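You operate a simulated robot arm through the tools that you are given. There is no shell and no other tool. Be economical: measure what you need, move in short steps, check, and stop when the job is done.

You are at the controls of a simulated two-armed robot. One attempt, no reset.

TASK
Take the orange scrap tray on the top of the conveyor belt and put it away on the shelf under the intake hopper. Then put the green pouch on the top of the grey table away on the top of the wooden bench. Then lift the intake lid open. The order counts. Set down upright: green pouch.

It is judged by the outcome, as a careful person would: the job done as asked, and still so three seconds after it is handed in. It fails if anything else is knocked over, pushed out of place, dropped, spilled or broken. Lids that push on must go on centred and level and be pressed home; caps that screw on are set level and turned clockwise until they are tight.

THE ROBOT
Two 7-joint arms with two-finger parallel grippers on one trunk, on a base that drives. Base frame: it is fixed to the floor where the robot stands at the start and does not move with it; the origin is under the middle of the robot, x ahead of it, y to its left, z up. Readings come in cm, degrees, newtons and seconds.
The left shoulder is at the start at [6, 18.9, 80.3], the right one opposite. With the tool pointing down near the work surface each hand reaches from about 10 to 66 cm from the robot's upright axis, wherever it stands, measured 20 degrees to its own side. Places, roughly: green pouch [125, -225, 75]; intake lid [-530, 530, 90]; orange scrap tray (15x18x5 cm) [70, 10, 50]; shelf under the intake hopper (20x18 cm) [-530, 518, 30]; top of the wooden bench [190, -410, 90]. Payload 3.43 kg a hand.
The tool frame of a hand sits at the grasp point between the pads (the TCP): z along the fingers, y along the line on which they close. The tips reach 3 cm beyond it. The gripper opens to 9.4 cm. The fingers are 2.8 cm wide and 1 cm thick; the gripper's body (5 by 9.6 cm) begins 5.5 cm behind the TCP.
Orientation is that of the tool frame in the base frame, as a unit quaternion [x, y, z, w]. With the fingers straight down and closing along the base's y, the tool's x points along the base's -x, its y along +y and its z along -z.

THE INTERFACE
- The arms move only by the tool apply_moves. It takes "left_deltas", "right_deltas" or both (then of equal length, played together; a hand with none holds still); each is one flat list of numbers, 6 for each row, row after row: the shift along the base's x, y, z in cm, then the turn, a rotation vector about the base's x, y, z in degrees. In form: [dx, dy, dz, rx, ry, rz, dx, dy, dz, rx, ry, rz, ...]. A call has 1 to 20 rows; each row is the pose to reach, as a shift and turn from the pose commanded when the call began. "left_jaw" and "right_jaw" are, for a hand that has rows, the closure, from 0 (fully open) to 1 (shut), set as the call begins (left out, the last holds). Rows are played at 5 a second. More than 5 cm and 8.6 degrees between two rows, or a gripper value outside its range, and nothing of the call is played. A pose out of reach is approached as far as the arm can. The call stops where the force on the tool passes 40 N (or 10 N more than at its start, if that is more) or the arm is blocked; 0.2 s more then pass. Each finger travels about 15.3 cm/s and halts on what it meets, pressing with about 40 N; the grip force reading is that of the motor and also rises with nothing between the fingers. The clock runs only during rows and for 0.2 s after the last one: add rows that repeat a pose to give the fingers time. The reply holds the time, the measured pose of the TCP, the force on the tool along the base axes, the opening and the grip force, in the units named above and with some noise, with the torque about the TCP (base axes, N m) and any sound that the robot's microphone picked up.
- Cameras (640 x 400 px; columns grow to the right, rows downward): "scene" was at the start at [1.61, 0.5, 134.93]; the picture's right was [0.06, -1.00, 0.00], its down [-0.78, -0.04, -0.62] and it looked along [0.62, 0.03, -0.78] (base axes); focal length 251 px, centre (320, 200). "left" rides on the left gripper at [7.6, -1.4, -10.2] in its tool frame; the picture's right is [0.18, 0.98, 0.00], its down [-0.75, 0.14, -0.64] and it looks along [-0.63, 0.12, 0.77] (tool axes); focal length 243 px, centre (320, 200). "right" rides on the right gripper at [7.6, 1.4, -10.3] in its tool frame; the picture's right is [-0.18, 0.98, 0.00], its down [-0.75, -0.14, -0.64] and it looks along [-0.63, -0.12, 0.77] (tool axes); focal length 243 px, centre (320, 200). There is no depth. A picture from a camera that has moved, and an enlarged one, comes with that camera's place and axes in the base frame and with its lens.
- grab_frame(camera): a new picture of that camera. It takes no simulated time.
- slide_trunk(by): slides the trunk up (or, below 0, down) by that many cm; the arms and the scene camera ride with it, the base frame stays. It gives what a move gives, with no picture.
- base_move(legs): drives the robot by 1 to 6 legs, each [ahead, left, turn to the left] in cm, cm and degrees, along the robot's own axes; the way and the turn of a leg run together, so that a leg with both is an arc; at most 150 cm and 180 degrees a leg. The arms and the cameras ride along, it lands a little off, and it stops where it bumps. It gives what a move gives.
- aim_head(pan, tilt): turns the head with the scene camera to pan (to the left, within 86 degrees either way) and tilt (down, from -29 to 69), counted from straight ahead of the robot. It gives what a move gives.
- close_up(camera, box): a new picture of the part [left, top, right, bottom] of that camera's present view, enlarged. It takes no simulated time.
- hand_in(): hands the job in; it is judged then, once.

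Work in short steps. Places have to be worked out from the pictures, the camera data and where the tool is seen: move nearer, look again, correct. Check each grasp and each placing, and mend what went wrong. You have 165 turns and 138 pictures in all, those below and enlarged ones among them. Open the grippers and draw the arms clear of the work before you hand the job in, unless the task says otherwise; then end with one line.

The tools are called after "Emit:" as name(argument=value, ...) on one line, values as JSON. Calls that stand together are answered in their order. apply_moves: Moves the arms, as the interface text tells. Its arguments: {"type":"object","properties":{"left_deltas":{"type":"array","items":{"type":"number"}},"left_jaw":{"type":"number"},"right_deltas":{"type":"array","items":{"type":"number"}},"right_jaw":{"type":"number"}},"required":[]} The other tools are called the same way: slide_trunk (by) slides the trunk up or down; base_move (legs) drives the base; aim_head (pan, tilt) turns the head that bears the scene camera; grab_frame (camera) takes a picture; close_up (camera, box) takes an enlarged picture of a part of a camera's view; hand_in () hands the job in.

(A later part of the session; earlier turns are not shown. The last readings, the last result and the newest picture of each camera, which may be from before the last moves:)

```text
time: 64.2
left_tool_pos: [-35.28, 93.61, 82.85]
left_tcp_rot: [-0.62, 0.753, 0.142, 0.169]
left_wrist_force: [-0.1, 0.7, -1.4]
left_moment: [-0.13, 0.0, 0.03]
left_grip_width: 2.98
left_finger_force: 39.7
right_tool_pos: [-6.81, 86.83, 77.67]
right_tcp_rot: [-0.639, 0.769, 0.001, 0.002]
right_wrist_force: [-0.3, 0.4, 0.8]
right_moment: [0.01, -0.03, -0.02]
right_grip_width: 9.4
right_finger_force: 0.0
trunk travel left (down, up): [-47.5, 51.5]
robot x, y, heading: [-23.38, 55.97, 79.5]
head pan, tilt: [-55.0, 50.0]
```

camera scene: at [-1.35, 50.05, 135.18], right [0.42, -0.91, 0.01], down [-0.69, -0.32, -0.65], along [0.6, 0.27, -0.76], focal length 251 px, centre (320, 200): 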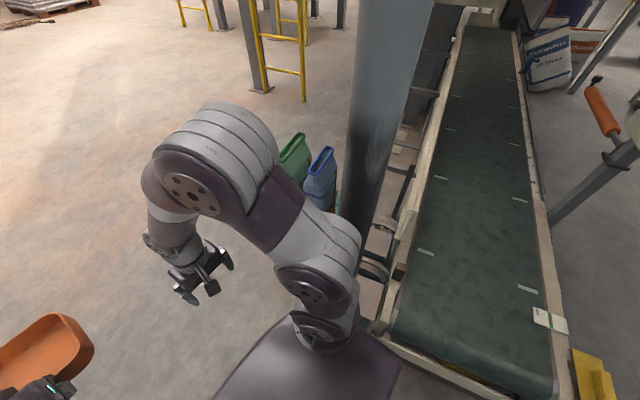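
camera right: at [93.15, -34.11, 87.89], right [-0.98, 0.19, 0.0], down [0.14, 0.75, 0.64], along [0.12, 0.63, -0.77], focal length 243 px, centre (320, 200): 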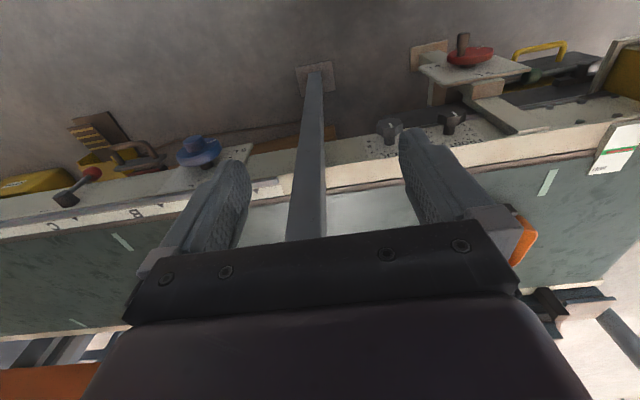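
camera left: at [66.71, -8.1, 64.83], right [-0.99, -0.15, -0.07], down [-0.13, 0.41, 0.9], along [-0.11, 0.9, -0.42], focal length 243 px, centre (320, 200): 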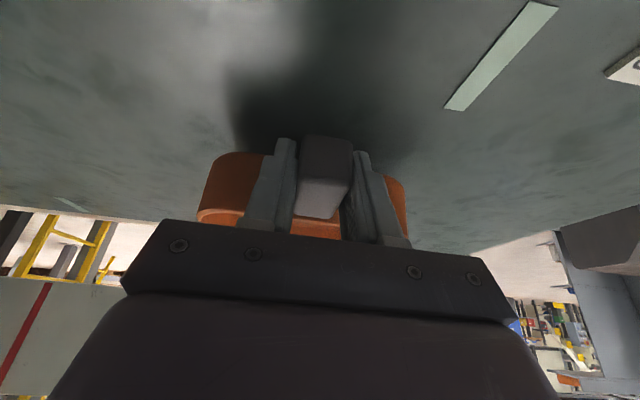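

Free. Now I straighten and drive on, at x≈−24.

Emit:
base_move(legs=[[0, 0, 10.5], [140, 0, 0]])

Emit:
aim_head(pan=60, tilt=15)

Emit:
grab_frame(camera="scene")

```text
time: 72.0
left_tool_pos: [-41.98, 234.48, 82.68]
left_tcp_rot: [-0.687, 0.693, 0.156, 0.154]
left_wrist_force: [-0.6, 0.5, -2.3]
left_moment: [-0.12, 0.01, -0.01]
left_grip_width: 2.98
left_finger_force: 39.7
right_tool_pos: [-12.8, 233.09, 77.63]
right_tcp_rot: [0.709, -0.705, -0.001, 0.0]
right_wrist_force: [0.9, 0.1, 0.1]
right_moment: [-0.02, -0.04, 0.03]
right_grip_width: 9.4
right_finger_force: 0.1
trunk travel left (down, up): [-47.5, 51.5]
robot x, y, heading: [-23.66, 200.08, 90.1]
head pan, tilt: [-55.0, 50.0]
```

```text
time: 74.0
left_tool_pos: [-41.97, 234.37, 82.82]
left_tcp_rot: [-0.687, 0.693, 0.156, 0.154]
left_wrist_force: [-0.4, 0.6, -0.5]
left_moment: [-0.09, 0.0, 0.0]
left_grip_width: 2.94
left_finger_force: 40.2
right_tool_pos: [-12.79, 232.98, 77.65]
right_tcp_rot: [0.709, -0.706, -0.002, 0.0]
right_wrist_force: [-0.3, 0.2, -0.8]
right_moment: [0.02, -0.02, -0.02]
right_grip_width: 9.38
right_finger_force: 0.2
trunk travel left (down, up): [-47.5, 51.5]
robot x, y, heading: [-23.34, 199.44, 90.1]
head pan, tilt: [60.0, 15.0]
```

```text
101 pictures are left
camera scene: at [-31.49, 198.43, 140.52], right [0.5, 0.87, 0.0], down [0.22, -0.13, -0.97], along [-0.84, 0.48, -0.26], focal length 251 px, centre (320, 200)
```

scene: 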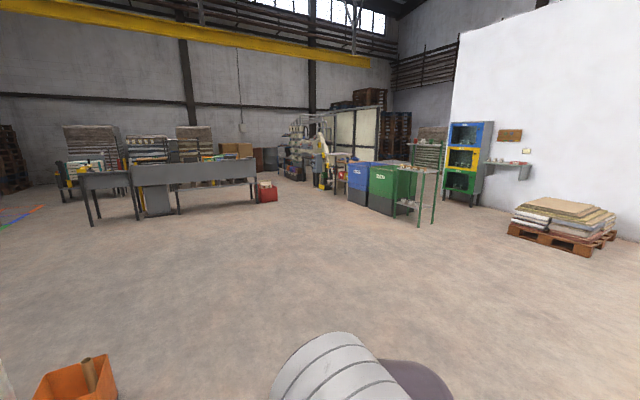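

The way is clear. I drive diagonally toward (−430, 410), short of the bins and hopper.

Emit:
base_move(legs=[[52, 102, 0], [52, 102, 0], [52, 102, 0], [52, 102, 0]])

Emit:
aim_head(pan=40, tilt=25)

Emit:
grab_frame(camera="scene")

```text
time: 96.2
left_tool_pos: [-449.79, 448.07, 82.77]
left_tcp_rot: [-0.677, 0.702, 0.154, 0.157]
left_wrist_force: [-0.2, -0.4, -1.0]
left_moment: [-0.1, -0.01, 0.0]
left_grip_width: 2.97
left_finger_force: 40.3
right_tool_pos: [-420.52, 445.92, 77.59]
right_tcp_rot: [-0.699, 0.716, 0.002, 0.001]
right_wrist_force: [0.8, -0.3, -0.7]
right_moment: [-0.02, 0.0, 0.02]
right_grip_width: 9.41
right_finger_force: 0.1
trunk travel left (down, up): [-47.5, 51.5]
robot x, y, heading: [-432.07, 412.69, 88.6]
head pan, tilt: [60.0, 15.0]
```

```text
time: 97.1
left_tool_pos: [-449.77, 447.99, 82.8]
left_tcp_rot: [-0.678, 0.702, 0.154, 0.156]
left_wrist_force: [0.2, 0.0, -1.1]
left_moment: [-0.08, 0.02, 0.04]
left_grip_width: 2.98
left_finger_force: 40.2
right_tool_pos: [-420.55, 445.88, 77.76]
right_tcp_rot: [-0.698, 0.716, 0.002, 0.001]
right_wrist_force: [-0.4, -0.7, 0.4]
right_moment: [-0.01, 0.03, 0.0]
right_grip_width: 9.41
right_finger_force: 0.0
trunk travel left (down, up): [-47.5, 51.5]
robot x, y, heading: [-432.2, 412.95, 88.5]
head pan, tilt: [40.0, 25.0]
```

```text
100 pictures are left
camera scene: at [-438.0, 414.06, 138.91], right [0.78, 0.62, 0.0], down [0.26, -0.33, -0.91], along [-0.56, 0.71, -0.42], focal length 251 px, centre (320, 200)
```

scene: 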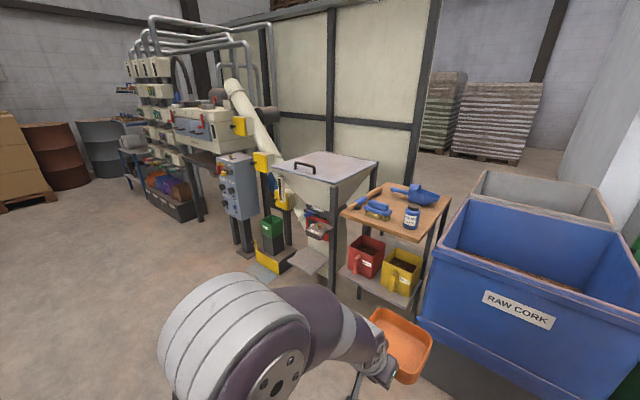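

Emit:
close_up(camera="scene", box=[220, 140, 380, 300])

```text
2.50 times, centred on (300, 220) of scene
camera zoom: at [-438.0, 414.06, 138.91], right [0.78, 0.62, 0.0], down [0.26, -0.33, -0.91], along [-0.56, 0.71, -0.42], focal length 627 px, centre (370, 150)
```

zoom: 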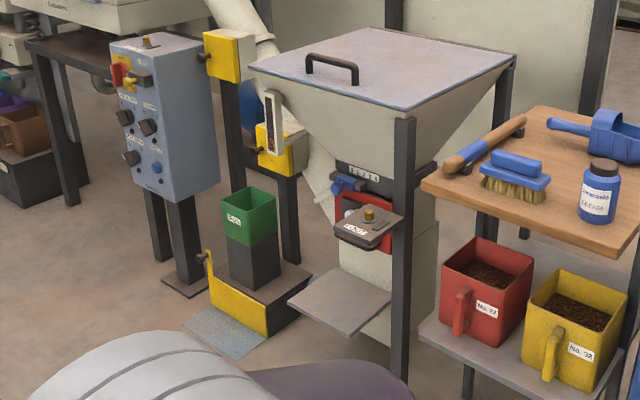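

The shelf plate spans x −539.5…−519, y 507.5…527, z 30; the lid spans y 520–570 with its handle near the front at about (−536, 524). I pull the right hand back, then drive in front of the shelf.

Emit:
apply_moves(right_deltas=[0, -4, 0, 0, 0, 0, 0, -8, 0, 0, 0, 0, 0, -10, 0, 0, 0, 0])

Emit:
base_move(legs=[[0, 0, 1.5], [0, 82, 0], [34, 0, 0]])

Emit:
aim_head(pan=15, tilt=50)

Emit:
grab_frame(camera="scene")

```text
time: 97.9
left_tool_pos: [-449.73, 448.08, 82.82]
left_tcp_rot: [-0.677, 0.702, 0.154, 0.157]
left_wrist_force: [-0.3, 0.7, -0.9]
left_moment: [-0.11, -0.04, 0.01]
left_grip_width: 2.97
left_finger_force: 39.8
right_tool_pos: [-420.67, 435.55, 77.75]
right_tcp_rot: [-0.698, 0.716, 0.001, 0.001]
right_wrist_force: [-0.2, -0.7, -0.1]
right_moment: [0.05, 0.02, 0.0]
right_grip_width: 9.38
right_finger_force: 0.0
trunk travel left (down, up): [-47.5, 51.5]
robot x, y, heading: [-432.25, 412.87, 88.6]
head pan, tilt: [40.0, 25.0]
```

```text
time: 104.4
left_tool_pos: [-532.33, 481.76, 82.82]
left_tcp_rot: [0.691, -0.689, -0.156, -0.153]
left_wrist_force: [0.4, 0.1, -1.3]
left_moment: [-0.12, -0.01, 0.01]
left_grip_width: 2.98
left_finger_force: 39.9
right_tool_pos: [-502.84, 470.53, 77.79]
right_tcp_rot: [0.712, -0.702, 0.0, 0.0]
right_wrist_force: [-0.2, 0.2, -0.1]
right_moment: [-0.02, 0.02, 0.02]
right_grip_width: 9.44
right_finger_force: 0.0
trunk travel left (down, up): [-47.5, 51.5]
robot x, y, heading: [-513.18, 447.1, 90.7]
head pan, tilt: [40.0, 25.0]
```

```text
time: 105.3
left_tool_pos: [-532.32, 481.67, 82.74]
left_tcp_rot: [0.69, -0.689, -0.157, -0.154]
left_wrist_force: [-0.2, 0.4, -1.5]
left_moment: [-0.09, 0.0, 0.0]
left_grip_width: 2.98
left_finger_force: 39.6
right_tool_pos: [-502.78, 470.54, 77.68]
right_tcp_rot: [0.712, -0.702, -0.002, -0.001]
right_wrist_force: [-0.3, 0.3, 0.6]
right_moment: [0.04, 0.05, 0.0]
right_grip_width: 9.39
right_finger_force: 0.0
trunk travel left (down, up): [-47.5, 51.5]
robot x, y, heading: [-513.1, 447.02, 90.5]
head pan, tilt: [15.0, 50.0]
```

```text
98 pictures are left
camera scene: at [-515.36, 448.57, 135.16], right [0.96, 0.27, 0.0], down [0.21, -0.74, -0.64], along [-0.17, 0.62, -0.77], focal length 251 px, centre (320, 200)
```

scene: 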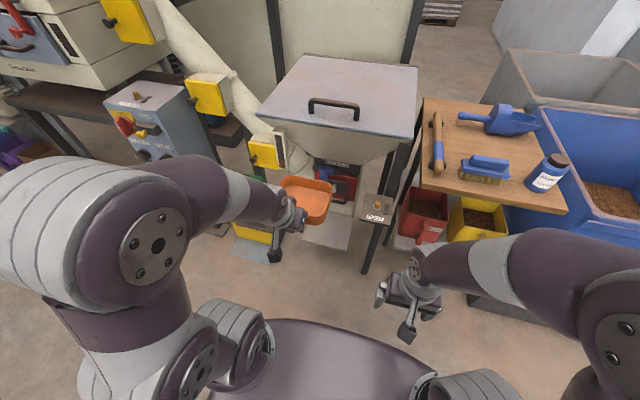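

Emit:
close_up(camera="scene", box=[230, 120, 422, 260])

```text
2.86 times, centred on (326, 190) of scene
camera zoom: at [-515.36, 448.57, 135.16], right [0.96, 0.27, 0.0], down [0.21, -0.74, -0.64], along [-0.17, 0.62, -0.77], focal length 716 px, centre (303, 229)
```

zoom: 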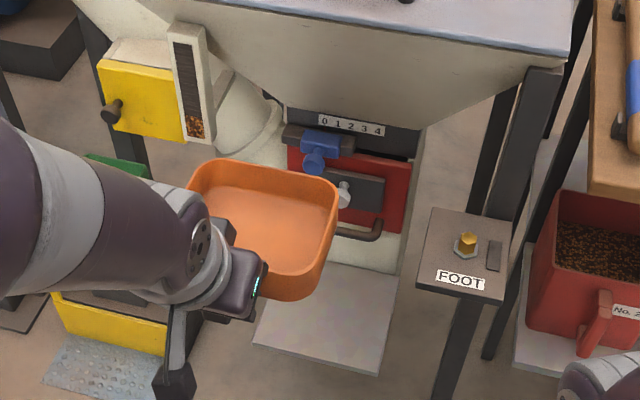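

Shelf position confirmed. The tray must go in low, below the slide-gate rod at z≈48. I lower the trunk 25 cm first.

Emit:
slide_trunk(by=-25)

Emit:
apply_moves(left_deltas=[0.3, 1.5, -4, 0, 0, 0, 0.6, 3, -8, 0, 0, 0, 0.9, 4.5, -12, 0, 0, 0, 1.2, 6, -16, 0, 0, 0, 1.2, 7, -20, 0, 0, 0, 1.2, 8, -21.5, 0, 0, 0, 1.2, 8, -21.5, 0, 0, 0])

Emit:
close_up(camera="scene", box=[230, 120, 422, 260])

Emit:
grab_frame(camera="left")

```text
time: 107.9
left_tool_pos: [-532.19, 481.68, 57.9]
left_tcp_rot: [0.691, -0.689, -0.157, -0.153]
left_wrist_force: [-0.2, -1.0, -1.1]
left_moment: [-0.12, -0.05, 0.01]
left_grip_width: 2.99
left_finger_force: 40.3
right_tool_pos: [-502.63, 470.46, 52.81]
right_tcp_rot: [0.712, -0.702, -0.002, -0.001]
right_wrist_force: [0.6, 0.1, -0.1]
right_moment: [0.0, 0.01, -0.02]
right_grip_width: 9.42
right_finger_force: 0.0
trunk travel left (down, up): [-22.5, 76.5]
robot x, y, heading: [-513.27, 446.87, 90.7]
head pan, tilt: [15.0, 50.0]
```

```text
time: 109.5
left_tool_pos: [-530.99, 489.4, 36.36]
left_tcp_rot: [0.691, -0.689, -0.157, -0.153]
left_wrist_force: [-0.2, 0.2, -1.1]
left_moment: [-0.11, -0.01, -0.02]
left_grip_width: 2.98
left_finger_force: 40.2
left hand out of reach, approached as far as the arm can: row 5
right_tool_pos: [-502.74, 470.48, 52.75]
right_tcp_rot: [0.713, -0.701, -0.001, -0.001]
right_wrist_force: [-0.1, 0.3, 0.2]
right_moment: [-0.02, -0.01, 0.0]
right_grip_width: 9.4
right_finger_force: 0.0
trunk travel left (down, up): [-22.5, 76.5]
robot x, y, heading: [-513.35, 447.09, 90.3]
head pan, tilt: [15.0, 50.0]
```

```text
2.86 times, centred on (326, 190) of scene
camera zoom: at [-515.35, 448.58, 110.15], right [0.96, 0.27, 0.0], down [0.21, -0.74, -0.64], along [-0.17, 0.62, -0.77], focal length 716 px, centre (303, 229)
```

zoom: 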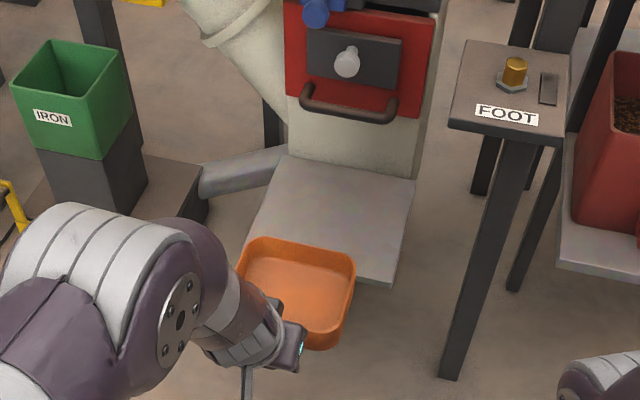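

```text
95 pictures are left
camera left: at [-529.5, 478.22, 42.46], right [-0.98, -0.17, -0.07], down [-0.14, 0.41, 0.9], along [-0.12, 0.9, -0.42], focal length 243 px, centre (320, 200)
```

left: 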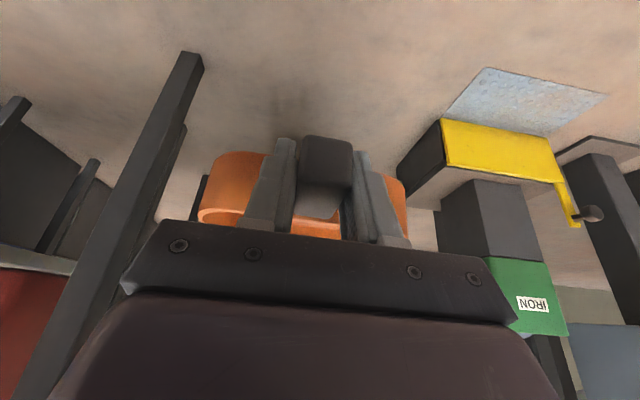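

Tray is just before the plate with ~2.5 cm clearance. I slide it in along +y.

Emit:
apply_moves(left_deltas=[0, 3, 0, 0, 0, 0, 0, 6, 0, 0, 0, 0, 0, 9, 0, 0, 0, 0, 0, 12, 0, 0, 0, 0, 0, 15, 0, 0, 0, 0, 0, 18, 0, 0, 0, 0, 0, 20.2, 0, 0, 0, 0, 0, 20.2, 0, 0, 0, 0])

Emit:
close_up(camera="scene", box=[230, 120, 422, 260])

```text
time: 111.3
left_tool_pos: [-531.2, 509.92, 36.0]
left_tcp_rot: [0.691, -0.689, -0.156, -0.152]
left_wrist_force: [-0.5, 0.4, -0.9]
left_moment: [-0.14, -0.05, -0.01]
left_grip_width: 2.99
left_finger_force: 39.9
left hand out of reach, approached as far as the arm can: row 6
right_tool_pos: [-502.7, 470.53, 52.71]
right_tcp_rot: [0.712, -0.702, -0.002, 0.0]
right_wrist_force: [0.8, -0.6, 0.5]
right_moment: [-0.01, 0.01, -0.02]
right_grip_width: 9.39
right_finger_force: 0.0
trunk travel left (down, up): [-22.5, 76.5]
robot x, y, heading: [-513.63, 446.94, 91.0]
head pan, tilt: [15.0, 50.0]
```

```text
2.86 times, centred on (326, 190) of scene
camera zoom: at [-515.35, 448.58, 110.15], right [0.96, 0.27, 0.0], down [0.21, -0.74, -0.64], along [-0.17, 0.62, -0.77], focal length 716 px, centre (303, 229)
```

zoom: 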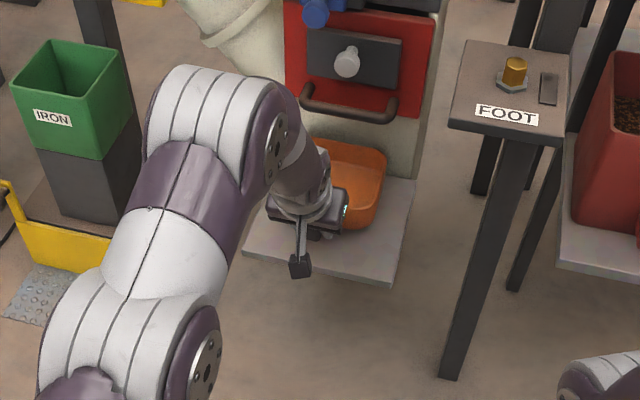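

It's over the plate. I nudge 1 cm in +x and lower about 2 cm.

Emit:
apply_moves(left_deltas=[1, 0, -0.6, 0, 0, 0, 1, 0, -1.2, 0, 0, 0, 1, 0, -1.7, 0, 0, 0, 1, 0, -1.7, 0, 0, 0])

Emit:
grab_frame(camera="left")

```text
time: 112.3
left_tool_pos: [-530.08, 509.86, 34.52]
left_tcp_rot: [0.691, -0.689, -0.156, -0.153]
left_wrist_force: [0.8, 0.1, -1.6]
left_moment: [-0.09, 0.0, 0.01]
left_grip_width: 2.98
left_finger_force: 40.4
right_tool_pos: [-502.78, 470.49, 52.65]
right_tcp_rot: [0.712, -0.702, -0.001, -0.001]
right_wrist_force: [-0.1, 0.3, -0.1]
right_moment: [0.01, 0.01, 0.01]
right_grip_width: 9.37
right_finger_force: 0.0
trunk travel left (down, up): [-22.5, 76.5]
robot x, y, heading: [-513.42, 447.15, 90.9]
head pan, tilt: [15.0, 50.0]
```

```text
93 pictures are left
camera left: at [-528.64, 498.62, 40.63], right [-0.98, -0.17, -0.07], down [-0.14, 0.41, 0.9], along [-0.12, 0.9, -0.42], focal length 243 px, centre (320, 200)
```

left: 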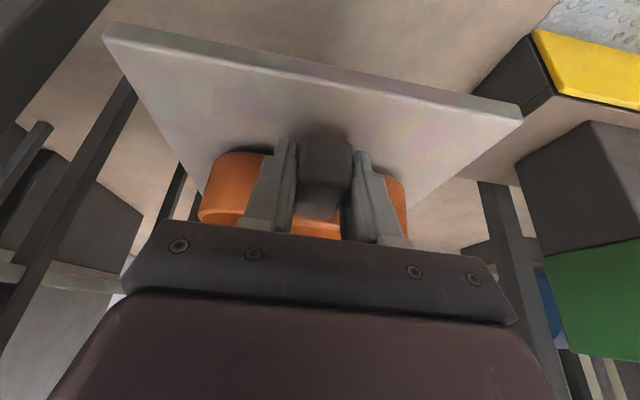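

Not yet touching. I lower in small steps.

Emit:
apply_moves(left_deltas=[0, 0, -0.3, 0, 0, 0, 0, 0, -0.6, 0, 0, 0, 0, 0, -0.8, 0, 0, 0, 0, 0, -0.8, 0, 0, 0])

```text
time: 113.3
left_tool_pos: [-530.1, 509.81, 33.84]
left_tcp_rot: [0.691, -0.689, -0.157, -0.155]
left_wrist_force: [0.0, 1.2, 4.2]
left_moment: [0.71, -0.35, 0.07]
left_grip_width: 2.98
left_finger_force: 40.0
right_tool_pos: [-502.74, 470.48, 52.9]
right_tcp_rot: [0.712, -0.702, -0.002, -0.001]
right_wrist_force: [-0.1, 0.2, 0.0]
right_moment: [-0.02, 0.02, -0.01]
right_grip_width: 9.42
right_finger_force: 0.1
trunk travel left (down, up): [-22.5, 76.5]
robot x, y, heading: [-513.51, 446.83, 90.6]
head pan, tilt: [15.0, 50.0]
```

Contact at the predicted height. I release and then back off along the tool axis.

Emit:
apply_moves(left_deltas=[0, 0, 0, 0, 0, 0, 0, 0, 0, 0, 0, 0, 0, 0, 0, 0, 0, 0], left_jaw=0)

Emit:
apply_moves(left_deltas=[0, -1, 1, 0, 0, 0, 0, -3, 3, 0, 0, 0, 0, -6, 6, 0, 0, 0, 0, -9, 9, 0, 0, 0, 0, -13, 11, 0, 0, 0, 0, -17, 13, 0, 0, 0, 0, -21, 15, 0, 0, 0, 0, -21, 15, 0, 0, 0])

Emit:
close_up(camera="scene", box=[230, 120, 422, 260])

Emit:
grab_frame(camera="left")

```text
time: 114.1
left_tool_pos: [-530.13, 509.74, 33.83]
left_tcp_rot: [0.691, -0.689, -0.156, -0.153]
left_wrist_force: [0.1, -0.3, 0.7]
left_moment: [-0.02, -0.04, -0.02]
left_grip_width: 9.4
left_finger_force: 0.2
right_tool_pos: [-502.75, 470.4, 52.73]
right_tcp_rot: [0.712, -0.702, -0.002, -0.002]
right_wrist_force: [-0.9, -0.1, 0.5]
right_moment: [0.01, 0.02, 0.03]
right_grip_width: 9.38
right_finger_force: 0.1
trunk travel left (down, up): [-22.5, 76.5]
robot x, y, heading: [-513.47, 446.63, 90.9]
head pan, tilt: [15.0, 50.0]
```

```text
time: 115.9
left_tool_pos: [-530.1, 488.97, 48.68]
left_tcp_rot: [0.691, -0.689, -0.157, -0.154]
left_wrist_force: [-0.5, -1.3, -0.1]
left_moment: [-0.02, 0.05, 0.0]
left_grip_width: 9.41
left_finger_force: 0.1
right_tool_pos: [-502.79, 470.34, 52.61]
right_tcp_rot: [0.712, -0.702, -0.002, -0.001]
right_wrist_force: [-0.8, 0.3, -0.5]
right_moment: [0.01, -0.03, 0.03]
right_grip_width: 9.41
right_finger_force: 0.1
trunk travel left (down, up): [-22.5, 76.5]
robot x, y, heading: [-513.29, 446.84, 91.0]
head pan, tilt: [15.0, 50.0]
```

```text
2.86 times, centred on (326, 190) of scene
camera zoom: at [-515.34, 448.53, 110.15], right [0.96, 0.27, 0.0], down [0.21, -0.74, -0.64], along [-0.17, 0.62, -0.77], focal length 716 px, centre (303, 229)
```

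zoom: 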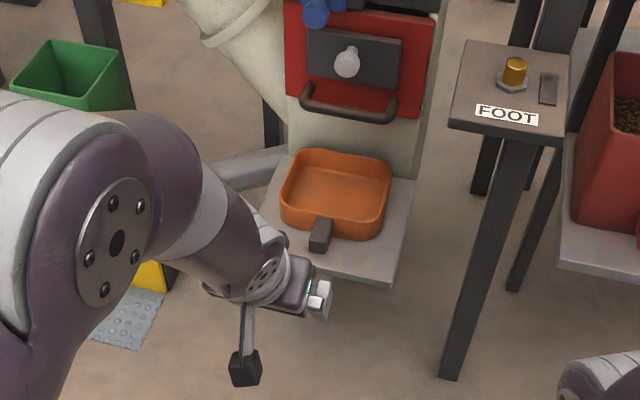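

```text
91 pictures are left
camera left: at [-528.55, 477.63, 54.79], right [-0.98, -0.17, -0.07], down [-0.14, 0.41, 0.9], along [-0.12, 0.9, -0.42], focal length 243 px, centre (320, 200)
```

left: 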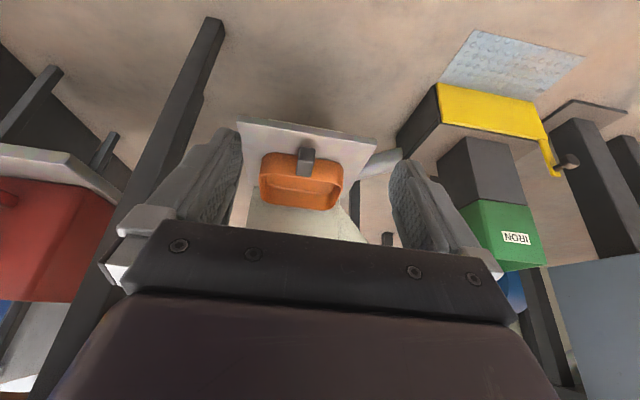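

The tray stands on the shelf. I restore the left hand to a neutral pose, raise the trunk, and start toward the grey table.

Emit:
apply_moves(left_deltas=[0, -2, 2, -6, 0, 0, 0, -4, 4, -12, 0, 0, 0, -6, 6, -18, 0, 0, 0, -8, 8, -25, 0, 0])

Emit:
slide_trunk(by=25)

Emit:
base_move(legs=[[-34, -40, -0.8], [-53, -102, 0], [-53, -102, 0], [-53, -102, 0], [-53, -102, 0], [-5, -38, 0]])

```text
time: 116.9
left_tool_pos: [-530.18, 480.81, 56.76]
left_tcp_rot: [0.708, -0.707, -0.003, 0.001]
left_wrist_force: [-0.8, 0.2, 0.0]
left_moment: [-0.01, -0.04, -0.03]
left_grip_width: 9.4
left_finger_force: 0.0
right_tool_pos: [-502.75, 470.59, 52.73]
right_tcp_rot: [0.712, -0.702, -0.002, -0.001]
right_wrist_force: [-0.8, -0.4, 1.1]
right_moment: [0.0, 0.01, 0.0]
right_grip_width: 9.41
right_finger_force: 0.1
trunk travel left (down, up): [-22.5, 76.5]
robot x, y, heading: [-513.5, 447.17, 90.6]
head pan, tilt: [15.0, 50.0]
```

```text
time: 119.5
left_tool_pos: [-530.15, 480.81, 81.67]
left_tcp_rot: [0.708, -0.706, -0.003, 0.0]
left_wrist_force: [-0.4, -0.2, 0.5]
left_moment: [-0.03, 0.02, -0.02]
left_grip_width: 9.41
left_finger_force: 0.2
right_tool_pos: [-502.85, 470.49, 77.83]
right_tcp_rot: [0.712, -0.702, -0.001, -0.001]
right_wrist_force: [-0.2, 0.5, -0.4]
right_moment: [0.02, -0.01, -0.03]
right_grip_width: 9.4
right_finger_force: 0.0
trunk travel left (down, up): [-47.5, 51.5]
robot x, y, heading: [-513.43, 446.86, 90.5]
head pan, tilt: [15.0, 50.0]
```

```text
time: 146.3
left_tool_pos: [-45.2, 227.37, 81.61]
left_tcp_rot: [-0.704, 0.71, 0.005, -0.001]
left_wrist_force: [0.0, -1.0, -0.1]
left_moment: [0.03, 0.02, 0.01]
left_grip_width: 9.39
left_finger_force: 0.1
right_tool_pos: [-17.93, 216.66, 77.78]
right_tcp_rot: [0.708, -0.706, -0.002, -0.001]
right_wrist_force: [0.1, 0.2, 0.4]
right_moment: [0.0, 0.0, -0.03]
right_grip_width: 9.4
right_finger_force: 0.1
trunk travel left (down, up): [-47.5, 51.5]
robot x, y, heading: [-28.33, 193.68, 90.0]
head pan, tilt: [15.0, 50.0]
```

Now through the gap beside the pillar, back past the platform, over to (60, −105), and turn to face −y.

Emit:
base_move(legs=[[-86, -4, 0], [-86, 0, 0], [0, -17, 0], [-127, 0, 0], [0, -68, 0]])

```text
time: 165.5
left_tool_pos: [41.9, -71.48, 81.6]
left_tcp_rot: [-0.699, 0.715, 0.004, 0.0]
left_wrist_force: [-0.2, 0.1, 0.1]
left_moment: [-0.02, 0.01, -0.01]
left_grip_width: 9.39
left_finger_force: 0.0
right_tool_pos: [69.1, -82.49, 77.79]
right_tcp_rot: [-0.703, 0.711, 0.002, 0.0]
right_wrist_force: [0.8, 0.5, -0.5]
right_moment: [0.0, 0.01, 0.06]
right_grip_width: 9.39
right_finger_force: 0.1
trunk travel left (down, up): [-47.5, 51.5]
robot x, y, heading: [57.73, -105.58, 88.9]
head pan, tilt: [15.0, 50.0]
```

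Emit:
base_move(legs=[[0, 0, -179]])

Emit:
aim_head(pan=25, tilt=25)

Emit:
grab_frame(camera="scene")

```text
time: 173.2
left_tool_pos: [73.94, -139.88, 81.62]
left_tcp_rot: [0.715, 0.699, 0.0, 0.003]
left_wrist_force: [0.0, -1.2, 0.1]
left_moment: [-0.02, -0.02, 0.04]
left_grip_width: 9.38
left_finger_force: 0.0
right_tool_pos: [46.91, -128.88, 77.76]
right_tcp_rot: [0.709, 0.705, -0.001, 0.001]
right_wrist_force: [0.1, -0.3, 0.2]
right_moment: [0.0, 0.03, -0.02]
right_grip_width: 9.39
right_finger_force: 0.1
trunk travel left (down, up): [-47.5, 51.5]
robot x, y, heading: [58.1, -105.85, -90.4]
head pan, tilt: [15.0, 50.0]
```

```text
time: 174.1
left_tool_pos: [73.92, -139.78, 81.59]
left_tcp_rot: [0.714, 0.7, 0.001, 0.004]
left_wrist_force: [0.6, 0.8, 0.3]
left_moment: [0.03, -0.02, 0.02]
left_grip_width: 9.42
left_finger_force: 0.0
right_tool_pos: [46.76, -128.89, 77.76]
right_tcp_rot: [0.709, 0.705, 0.0, 0.001]
right_wrist_force: [0.4, -0.2, 1.1]
right_moment: [-0.04, -0.03, -0.01]
right_grip_width: 9.41
right_finger_force: 0.1
trunk travel left (down, up): [-47.5, 51.5]
robot x, y, heading: [57.73, -105.66, -90.3]
head pan, tilt: [25.0, 25.0]
```

```text
90 pictures are left
camera scene: at [61.82, -108.01, 138.9], right [-0.91, -0.42, 0.0], down [-0.18, 0.39, -0.91], along [0.38, -0.82, -0.42], focal length 251 px, centre (320, 200)
```

scene: 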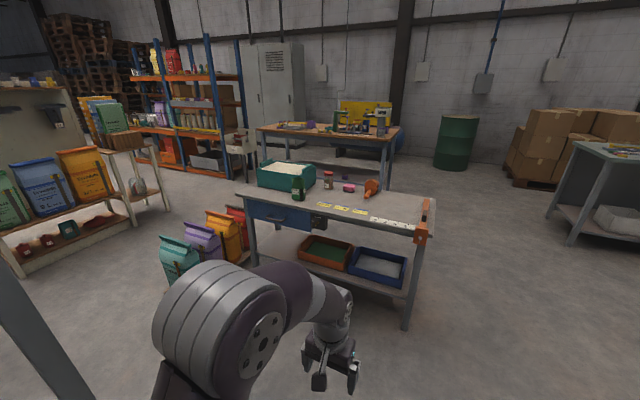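

Emit:
close_up(camera="scene", box=[230, 120, 440, 250])

```text
3.05 times, centred on (335, 185) of scene
camera zoom: at [61.82, -108.01, 138.9], right [-0.91, -0.42, 0.0], down [-0.18, 0.39, -0.91], along [0.38, -0.82, -0.42], focal length 764 px, centre (274, 246)
```

zoom: 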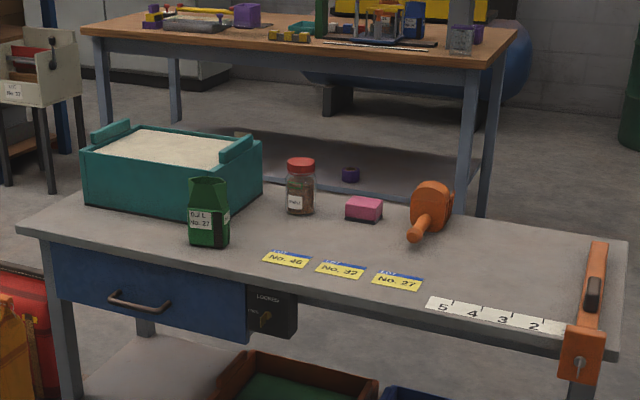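

The green pouch stands on the grey table next to the teal bin. I raise the trunk and move in front of it, keeping clear of the post.

Emit:
slide_trunk(by=25)

Emit:
base_move(legs=[[62, 0, 0], [0, 52, 0]])

Emit:
aim_head(pan=10, tilt=55)

Emit:
grab_frame(camera="scene")

Emit:
grab_frame(camera="left")

```text
time: 176.7
left_tool_pos: [74.02, -139.79, 106.67]
left_tcp_rot: [0.714, 0.7, 0.0, 0.004]
left_wrist_force: [0.4, 0.2, 0.2]
left_moment: [0.01, 0.01, 0.0]
left_grip_width: 9.42
left_finger_force: 0.1
right_tool_pos: [46.73, -128.89, 102.73]
right_tcp_rot: [0.71, 0.705, -0.001, 0.001]
right_wrist_force: [-0.6, 0.6, -0.4]
right_moment: [0.02, 0.02, -0.02]
right_grip_width: 9.4
right_finger_force: 0.1
trunk travel left (down, up): [-72.5, 26.5]
robot x, y, heading: [57.86, -106.03, -90.5]
head pan, tilt: [25.0, 25.0]
```

```text
time: 182.8
left_tool_pos: [125.31, -203.05, 106.69]
left_tcp_rot: [0.712, 0.703, 0.0, 0.004]
left_wrist_force: [-0.9, -0.2, -0.1]
left_moment: [0.02, 0.01, 0.03]
left_grip_width: 9.38
left_finger_force: 0.0
right_tool_pos: [98.2, -192.15, 102.73]
right_tcp_rot: [0.707, 0.707, -0.001, 0.0]
right_wrist_force: [0.2, 0.0, 0.5]
right_moment: [0.0, 0.02, 0.03]
right_grip_width: 9.4
right_finger_force: 0.1
trunk travel left (down, up): [-72.5, 26.5]
robot x, y, heading: [108.93, -169.07, -90.1]
head pan, tilt: [25.0, 25.0]
```

```text
time: 183.8
left_tool_pos: [125.39, -202.87, 106.58]
left_tcp_rot: [0.712, 0.703, -0.001, 0.004]
left_wrist_force: [1.0, 0.4, -0.3]
left_moment: [0.04, -0.01, 0.0]
left_grip_width: 9.39
left_finger_force: 0.1
right_tool_pos: [98.04, -192.25, 102.69]
right_tcp_rot: [0.707, 0.707, -0.001, 0.001]
right_wrist_force: [0.7, -0.1, -0.5]
right_moment: [0.02, 0.0, 0.0]
right_grip_width: 9.42
right_finger_force: 0.1
trunk travel left (down, up): [-72.5, 26.5]
robot x, y, heading: [109.06, -168.92, -89.9]
head pan, tilt: [10.0, 55.0]
```

```text
88 pictures are left
camera scene: at [110.32, -169.94, 159.51], right [-0.98, -0.17, 0.0], down [-0.14, 0.81, -0.57], along [0.1, -0.57, -0.82], focal length 251 px, centre (320, 200)
```

scene: 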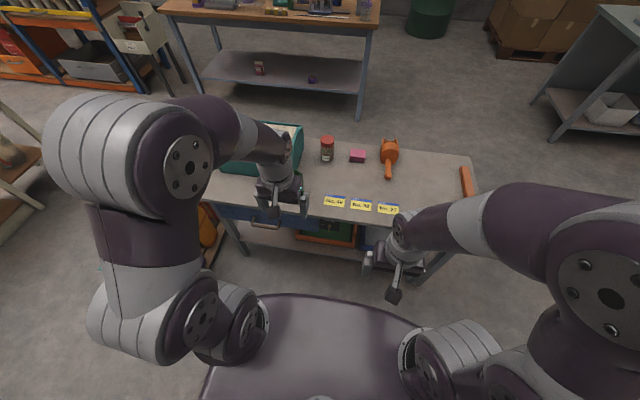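

```text
87 pictures are left
camera left: at [123.92, -195.18, 117.04], right [0.98, 0.17, 0.0], down [0.13, -0.75, 0.65], along [0.11, -0.64, -0.76], focal length 243 px, centre (320, 200)
```

left: 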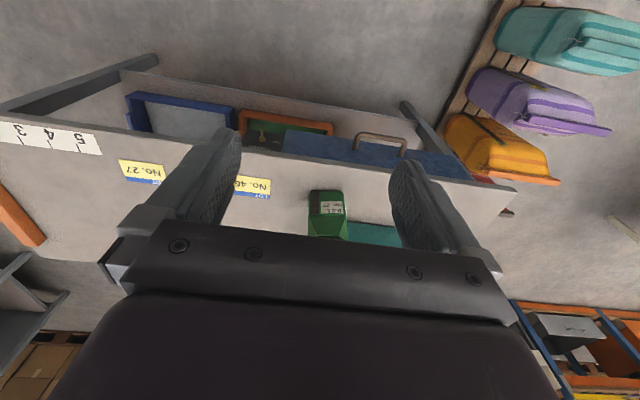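

Emit:
close_up(camera="left", box=[272, 170, 384, 250])

```text
5.00 times, centred on (328, 210) of left
camera zoom: at [123.92, -195.18, 117.04], right [0.98, 0.17, 0.0], down [0.13, -0.75, 0.65], along [0.11, -0.64, -0.76], focal length 1213 px, centre (280, 150)
```

zoom: 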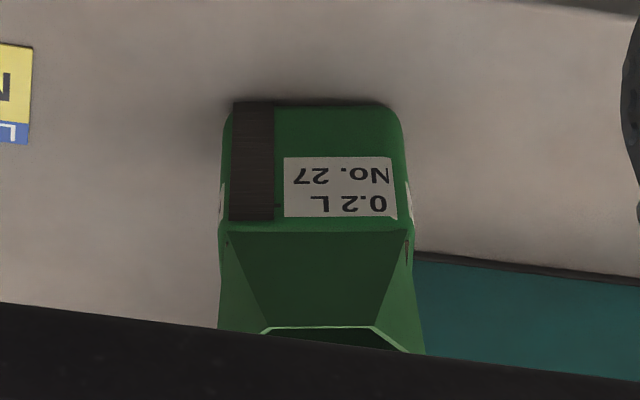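

Triangulated: table top z≈76.4, pouch front edge centre (130.7, −226.6), body 7.4 wide, ~12 tall, yawed ~9°. I move the base 9 cm closer and 5 cm left.

Emit:
base_move(legs=[[9, 5, 0]])

Emit:
close_up(camera="scene", box=[200, 100, 420, 240])

Emit:
grab_frame(camera="left")

Emit:
grab_frame(camera="right")

```text
time: 184.9
left_tool_pos: [130.38, -211.78, 106.81]
left_tcp_rot: [0.71, 0.704, 0.0, 0.004]
left_wrist_force: [0.2, -0.3, 0.6]
left_moment: [0.0, -0.01, -0.01]
left_grip_width: 9.4
left_finger_force: 0.1
right_tool_pos: [103.08, -201.16, 102.69]
right_tcp_rot: [0.706, 0.708, 0.0, 0.001]
right_wrist_force: [0.3, -0.7, 0.1]
right_moment: [0.01, 0.02, -0.01]
right_grip_width: 9.41
right_finger_force: 0.1
trunk travel left (down, up): [-72.5, 26.5]
robot x, y, heading: [114.14, -178.05, -89.9]
head pan, tilt: [10.0, 55.0]
```

```text
2.86 times, centred on (310, 170) of scene
camera zoom: at [115.39, -178.87, 159.5], right [-0.98, -0.17, 0.0], down [-0.14, 0.81, -0.57], along [0.1, -0.56, -0.82], focal length 716 px, centre (349, 286)
```

zoom: 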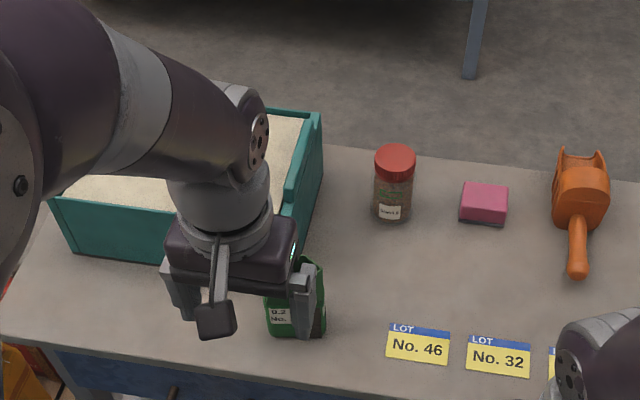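

```text
84 pictures are left
camera left: at [129.02, -204.09, 117.04], right [0.98, 0.17, 0.0], down [0.13, -0.75, 0.65], along [0.12, -0.64, -0.76], focal length 243 px, centre (320, 200)
```

left: 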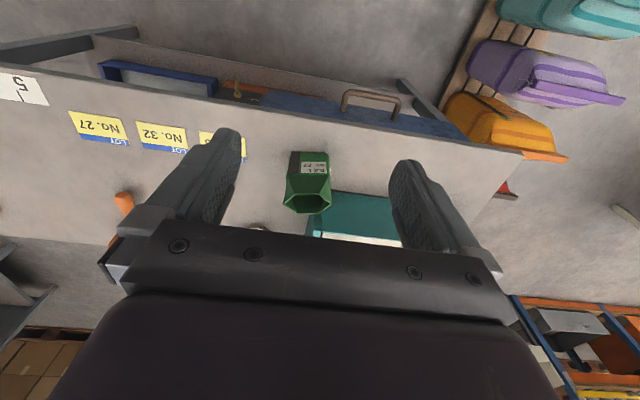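

```text
83 pictures are left
camera right: at [104.55, -193.51, 112.98], right [0.98, -0.18, 0.0], down [-0.14, -0.75, 0.64], along [-0.12, -0.63, -0.77], focal length 243 px, centre (320, 200)
```

right: 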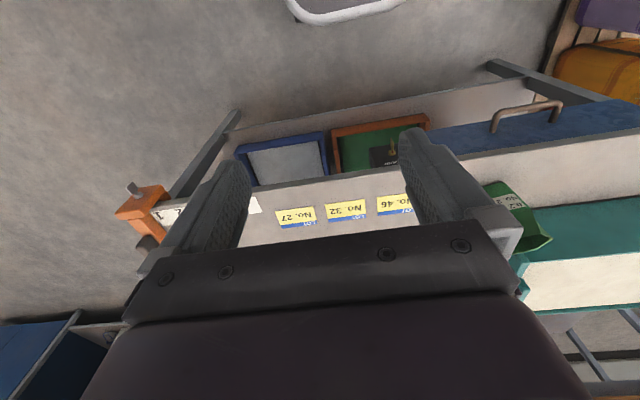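

Emit:
close_up(camera="left", box=[254, 140, 366, 220])

```text
5.00 times, centred on (310, 180) of left
camera zoom: at [129.02, -204.09, 117.04], right [0.98, 0.17, 0.0], down [0.13, -0.75, 0.65], along [0.12, -0.64, -0.76], focal length 1213 px, centre (370, 300)
```

zoom: 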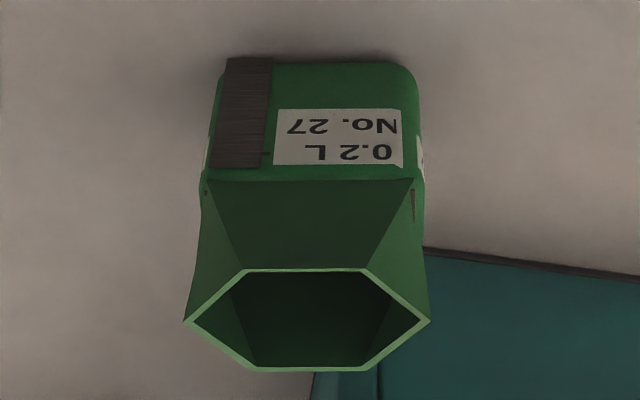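

Pouch's top is an open hexagon centred at about (131.8, −229.8), yaw ≈ 9.5°, about 7.8 wide. I move above it with tips at z≈92.

Emit:
apply_moves(left_deltas=[0.3, -4.5, 0, 0, 0, 2.5, 0.7, -9, -2, 0, 0, 5, 1, -13.5, -5, 0, 0, 7.5, 1.4, -18, -8, 0, 0, 9.5, 1.4, -18, -11.5, 0, 0, 9.5, 1.4, -18, -11.5, 0, 0, 9.5], left_jaw=0)

Emit:
grab_frame(camera="left")

Emit:
close_up(camera="scene", box=[200, 100, 420, 240])

Emit:
grab_frame(camera="right")

```text
refused: row 3 steps farther than a row can; nothing moved
```

```text
81 pictures are left
camera left: at [129.02, -204.09, 117.04], right [0.98, 0.17, 0.0], down [0.13, -0.75, 0.65], along [0.12, -0.64, -0.76], focal length 243 px, centre (320, 200)
```

left: 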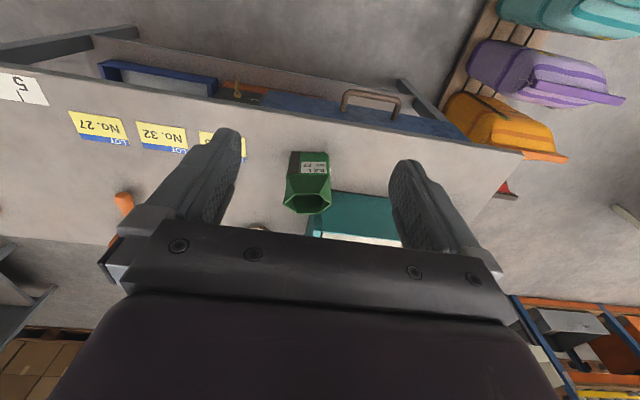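

```text
2.86 times, centred on (310, 170) of scene
camera zoom: at [115.39, -178.87, 159.5], right [-0.98, -0.17, 0.0], down [-0.14, 0.81, -0.57], along [0.1, -0.56, -0.82], focal length 716 px, centre (349, 286)
```

zoom: 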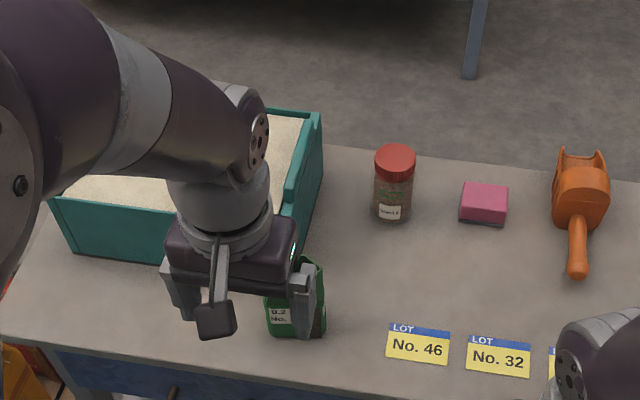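

```text
79 pictures are left
camera right: at [104.55, -193.51, 112.98], right [0.98, -0.18, 0.0], down [-0.14, -0.75, 0.64], along [-0.12, -0.63, -0.77], focal length 243 px, centre (320, 200)
```

right: 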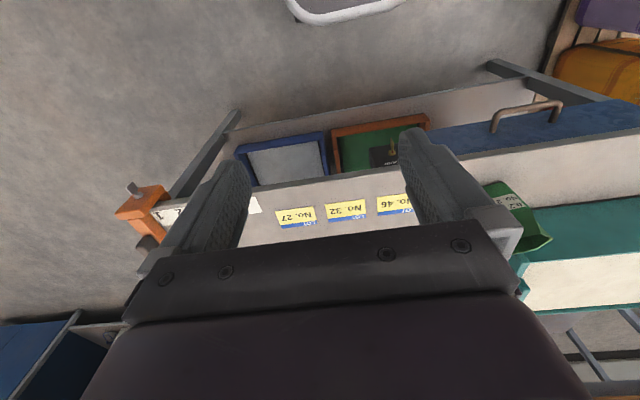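

A row was slightly too long; I resend with smaller steps.

Emit:
apply_moves(left_deltas=[0.3, -4, 0, 0, 0, 2, 0.6, -8, -1, 0, 0, 4, 0.9, -12, -3, 0, 0, 6, 1.2, -15, -6, 0, 0, 8, 1.4, -18, -9, 0, 0, 9.5, 1.4, -18, -11.5, 0, 0, 9.5, 1.4, -18, -11.5, 0, 0, 9.5], left_jaw=0)

Emit:
grab_frame(camera="left")

```text
time: 186.5
left_tool_pos: [132.1, -229.86, 95.05]
left_tcp_rot: [0.65, 0.76, 0.0, 0.004]
left_wrist_force: [1.2, 0.5, 0.1]
left_moment: [0.01, 0.0, -0.01]
left_grip_width: 9.41
left_finger_force: 0.3
right_tool_pos: [103.13, -201.11, 102.69]
right_tcp_rot: [0.706, 0.708, 0.0, 0.0]
right_wrist_force: [0.7, -0.3, -0.3]
right_moment: [-0.01, 0.0, 0.01]
right_grip_width: 9.4
right_finger_force: 0.1
trunk travel left (down, up): [-72.5, 26.5]
robot x, y, heading: [114.4, -178.04, -89.8]
head pan, tilt: [10.0, 55.0]
```

```text
78 pictures are left
camera left: at [129.43, -222.37, 105.4], right [0.94, 0.33, 0.0], down [0.25, -0.72, 0.65], along [0.22, -0.61, -0.76], focal length 243 px, centre (320, 200)
```

left: 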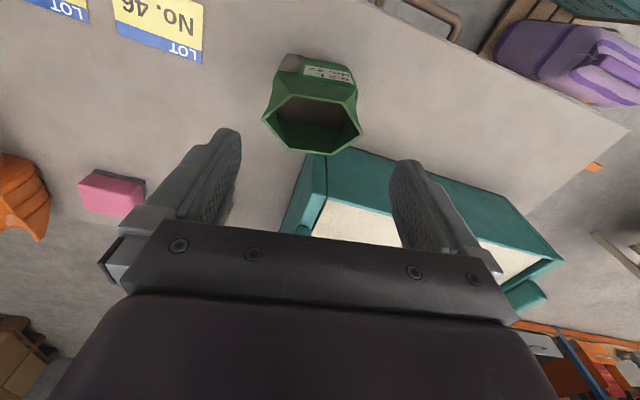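

Fingers straddle the pouch. I correct slightly and descend to TCP z≈84.

Emit:
apply_moves(left_deltas=[-0.4, 0.6, -3, 0, 0, 0.8, -0.4, 0.6, -6, 0, 0, 0.8, -0.4, 0.6, -9, 0, 0, 0.8, -0.4, 0.6, -11.1, 0, 0, 0.8, -0.4, 0.6, -11.1, 0, 0, 0.8])

Emit:
grab_frame(camera="left")

Emit:
close_up(camera="scene", box=[200, 100, 420, 240])

```text
time: 187.7
left_tool_pos: [131.27, -229.15, 84.11]
left_tcp_rot: [0.644, 0.765, -0.001, 0.004]
left_wrist_force: [-0.6, 0.4, -0.2]
left_moment: [0.0, -0.02, 0.0]
left_grip_width: 9.4
left_finger_force: 0.1
right_tool_pos: [103.18, -201.11, 102.77]
right_tcp_rot: [0.707, 0.707, -0.002, 0.001]
right_wrist_force: [-1.7, 0.8, -0.2]
right_moment: [-0.02, -0.01, -0.01]
right_grip_width: 9.43
right_finger_force: 0.0
trunk travel left (down, up): [-72.5, 26.5]
robot x, y, heading: [113.97, -177.97, -89.9]
head pan, tilt: [10.0, 55.0]
```

```text
77 pictures are left
camera left: at [128.58, -221.76, 94.49], right [0.94, 0.35, 0.0], down [0.26, -0.72, 0.65], along [0.23, -0.61, -0.76], focal length 243 px, centre (320, 200)
```

left: 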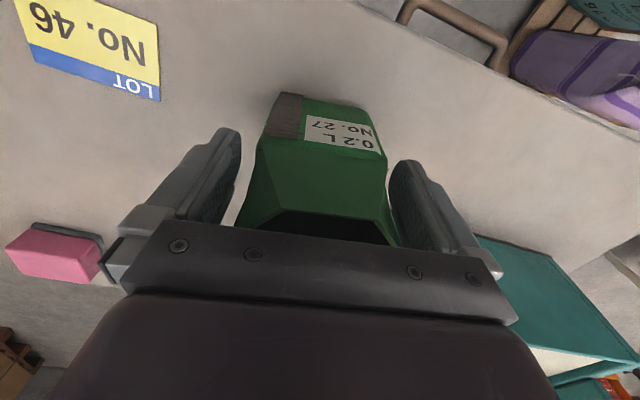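

```text
2.86 times, centred on (310, 170) of scene
camera zoom: at [115.37, -178.82, 159.5], right [-0.98, -0.17, 0.0], down [-0.14, 0.81, -0.57], along [0.1, -0.56, -0.82], focal length 716 px, centre (349, 286)
```

zoom: 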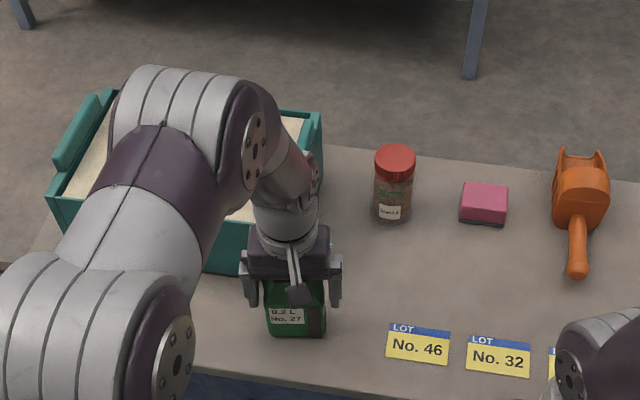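

Pouch is a bit nearer to the +x finger; I shift 0.4 cm and close.

Emit:
apply_moves(left_deltas=[0.4, 0, 0, 0, 0, 0, 0.4, 0, 0, 0, 0, 0])

Emit:
apply_moves(left_deltas=[0, 0, 0, 0, 0, 0, 0, 0, 0, 0, 0, 0, 0, 0, 0, 0, 0, 0], left_jaw=1)

Emit:
grab_frame(camera="left")

```text
time: 188.3
left_tool_pos: [131.79, -229.15, 84.17]
left_tcp_rot: [0.645, 0.764, -0.001, 0.004]
left_wrist_force: [0.1, -1.1, -0.6]
left_moment: [-0.01, 0.01, -0.01]
left_grip_width: 9.38
left_finger_force: 0.0
right_tool_pos: [103.13, -201.05, 102.66]
right_tcp_rot: [0.706, 0.708, -0.001, 0.001]
right_wrist_force: [0.0, -0.3, -0.3]
right_moment: [0.02, -0.03, -0.01]
right_grip_width: 9.4
right_finger_force: 0.0
trunk travel left (down, up): [-72.5, 26.5]
robot x, y, heading: [114.11, -177.7, -89.9]
head pan, tilt: [10.0, 55.0]
```

```text
time: 189.1
left_tool_pos: [131.8, -229.18, 84.13]
left_tcp_rot: [0.645, 0.764, 0.001, 0.003]
left_wrist_force: [-0.7, 0.0, -0.3]
left_moment: [0.01, 0.03, 0.0]
left_grip_width: 8.06
left_finger_force: 40.0
right_tool_pos: [103.1, -201.16, 102.7]
right_tcp_rot: [0.707, 0.708, -0.001, 0.0]
right_wrist_force: [0.8, -0.4, -0.1]
right_moment: [0.0, 0.0, 0.02]
right_grip_width: 9.39
right_finger_force: 0.0
trunk travel left (down, up): [-72.5, 26.5]
robot x, y, heading: [114.43, -177.8, -89.9]
head pan, tilt: [10.0, 55.0]
```

```text
75 pictures are left
camera left: at [129.02, -221.78, 94.48], right [0.94, 0.35, 0.0], down [0.26, -0.72, 0.65], along [0.23, -0.61, -0.76], focal length 243 px, centre (320, 200)
```

left: 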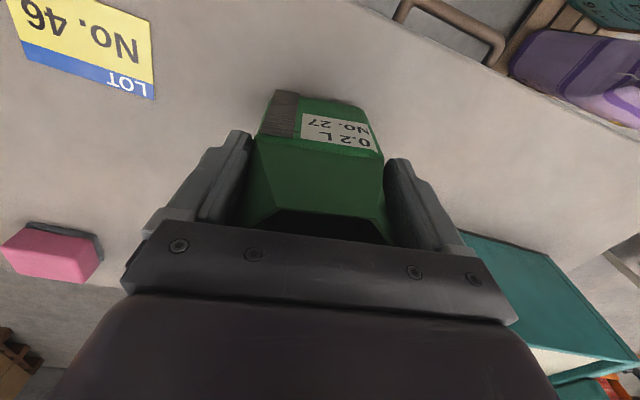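

Gripped at 8.06 cm. I lift very slightly and check for tilt or slip.

Emit:
apply_moves(left_deltas=[0, 0, 0.5, 0, 0, 0, 0, 0, 1, 0, 0, 0, 0, 0, 1.5, 0, 0, 0, 0, 0, 2, 0, 0, 0, 0, 0, 2, 0, 0, 0])

Emit:
grab_frame(camera="left")

Emit:
close_up(camera="scene", box=[200, 100, 420, 240])

```text
time: 190.3
left_tool_pos: [131.81, -229.22, 86.0]
left_tcp_rot: [0.644, 0.765, 0.0, 0.004]
left_wrist_force: [0.2, 0.7, 0.2]
left_moment: [0.0, 0.0, -0.01]
left_grip_width: 8.02
left_finger_force: 40.3
right_tool_pos: [103.08, -201.06, 102.82]
right_tcp_rot: [0.707, 0.707, -0.001, 0.001]
right_wrist_force: [0.7, -1.1, 0.0]
right_moment: [0.01, 0.0, 0.01]
right_grip_width: 9.4
right_finger_force: 0.1
trunk travel left (down, up): [-72.5, 26.5]
robot x, y, heading: [114.29, -177.62, -89.8]
head pan, tilt: [10.0, 55.0]
```

```text
74 pictures are left
camera left: at [129.05, -221.86, 96.4], right [0.94, 0.35, 0.0], down [0.26, -0.72, 0.65], along [0.23, -0.61, -0.76], focal length 243 px, centre (320, 200)
```

left: 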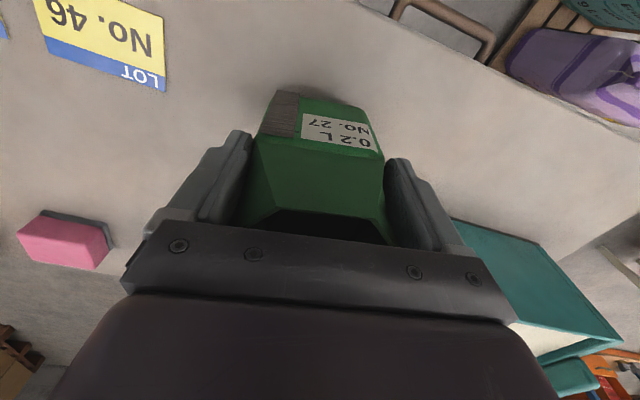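

```text
2.86 times, centred on (310, 170) of scene
camera zoom: at [115.38, -178.87, 159.5], right [-0.98, -0.17, 0.0], down [-0.14, 0.81, -0.57], along [0.1, -0.56, -0.82], focal length 716 px, centre (349, 286)
```

zoom: 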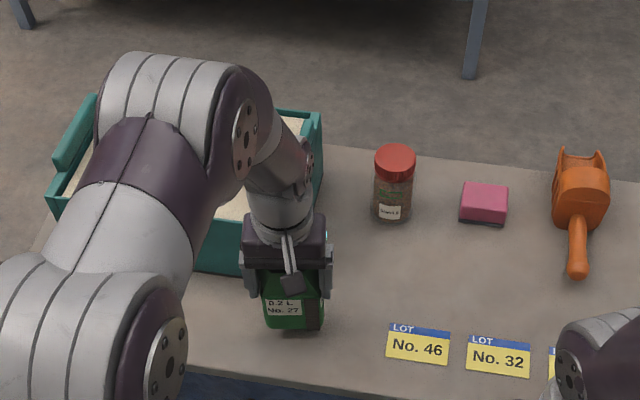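

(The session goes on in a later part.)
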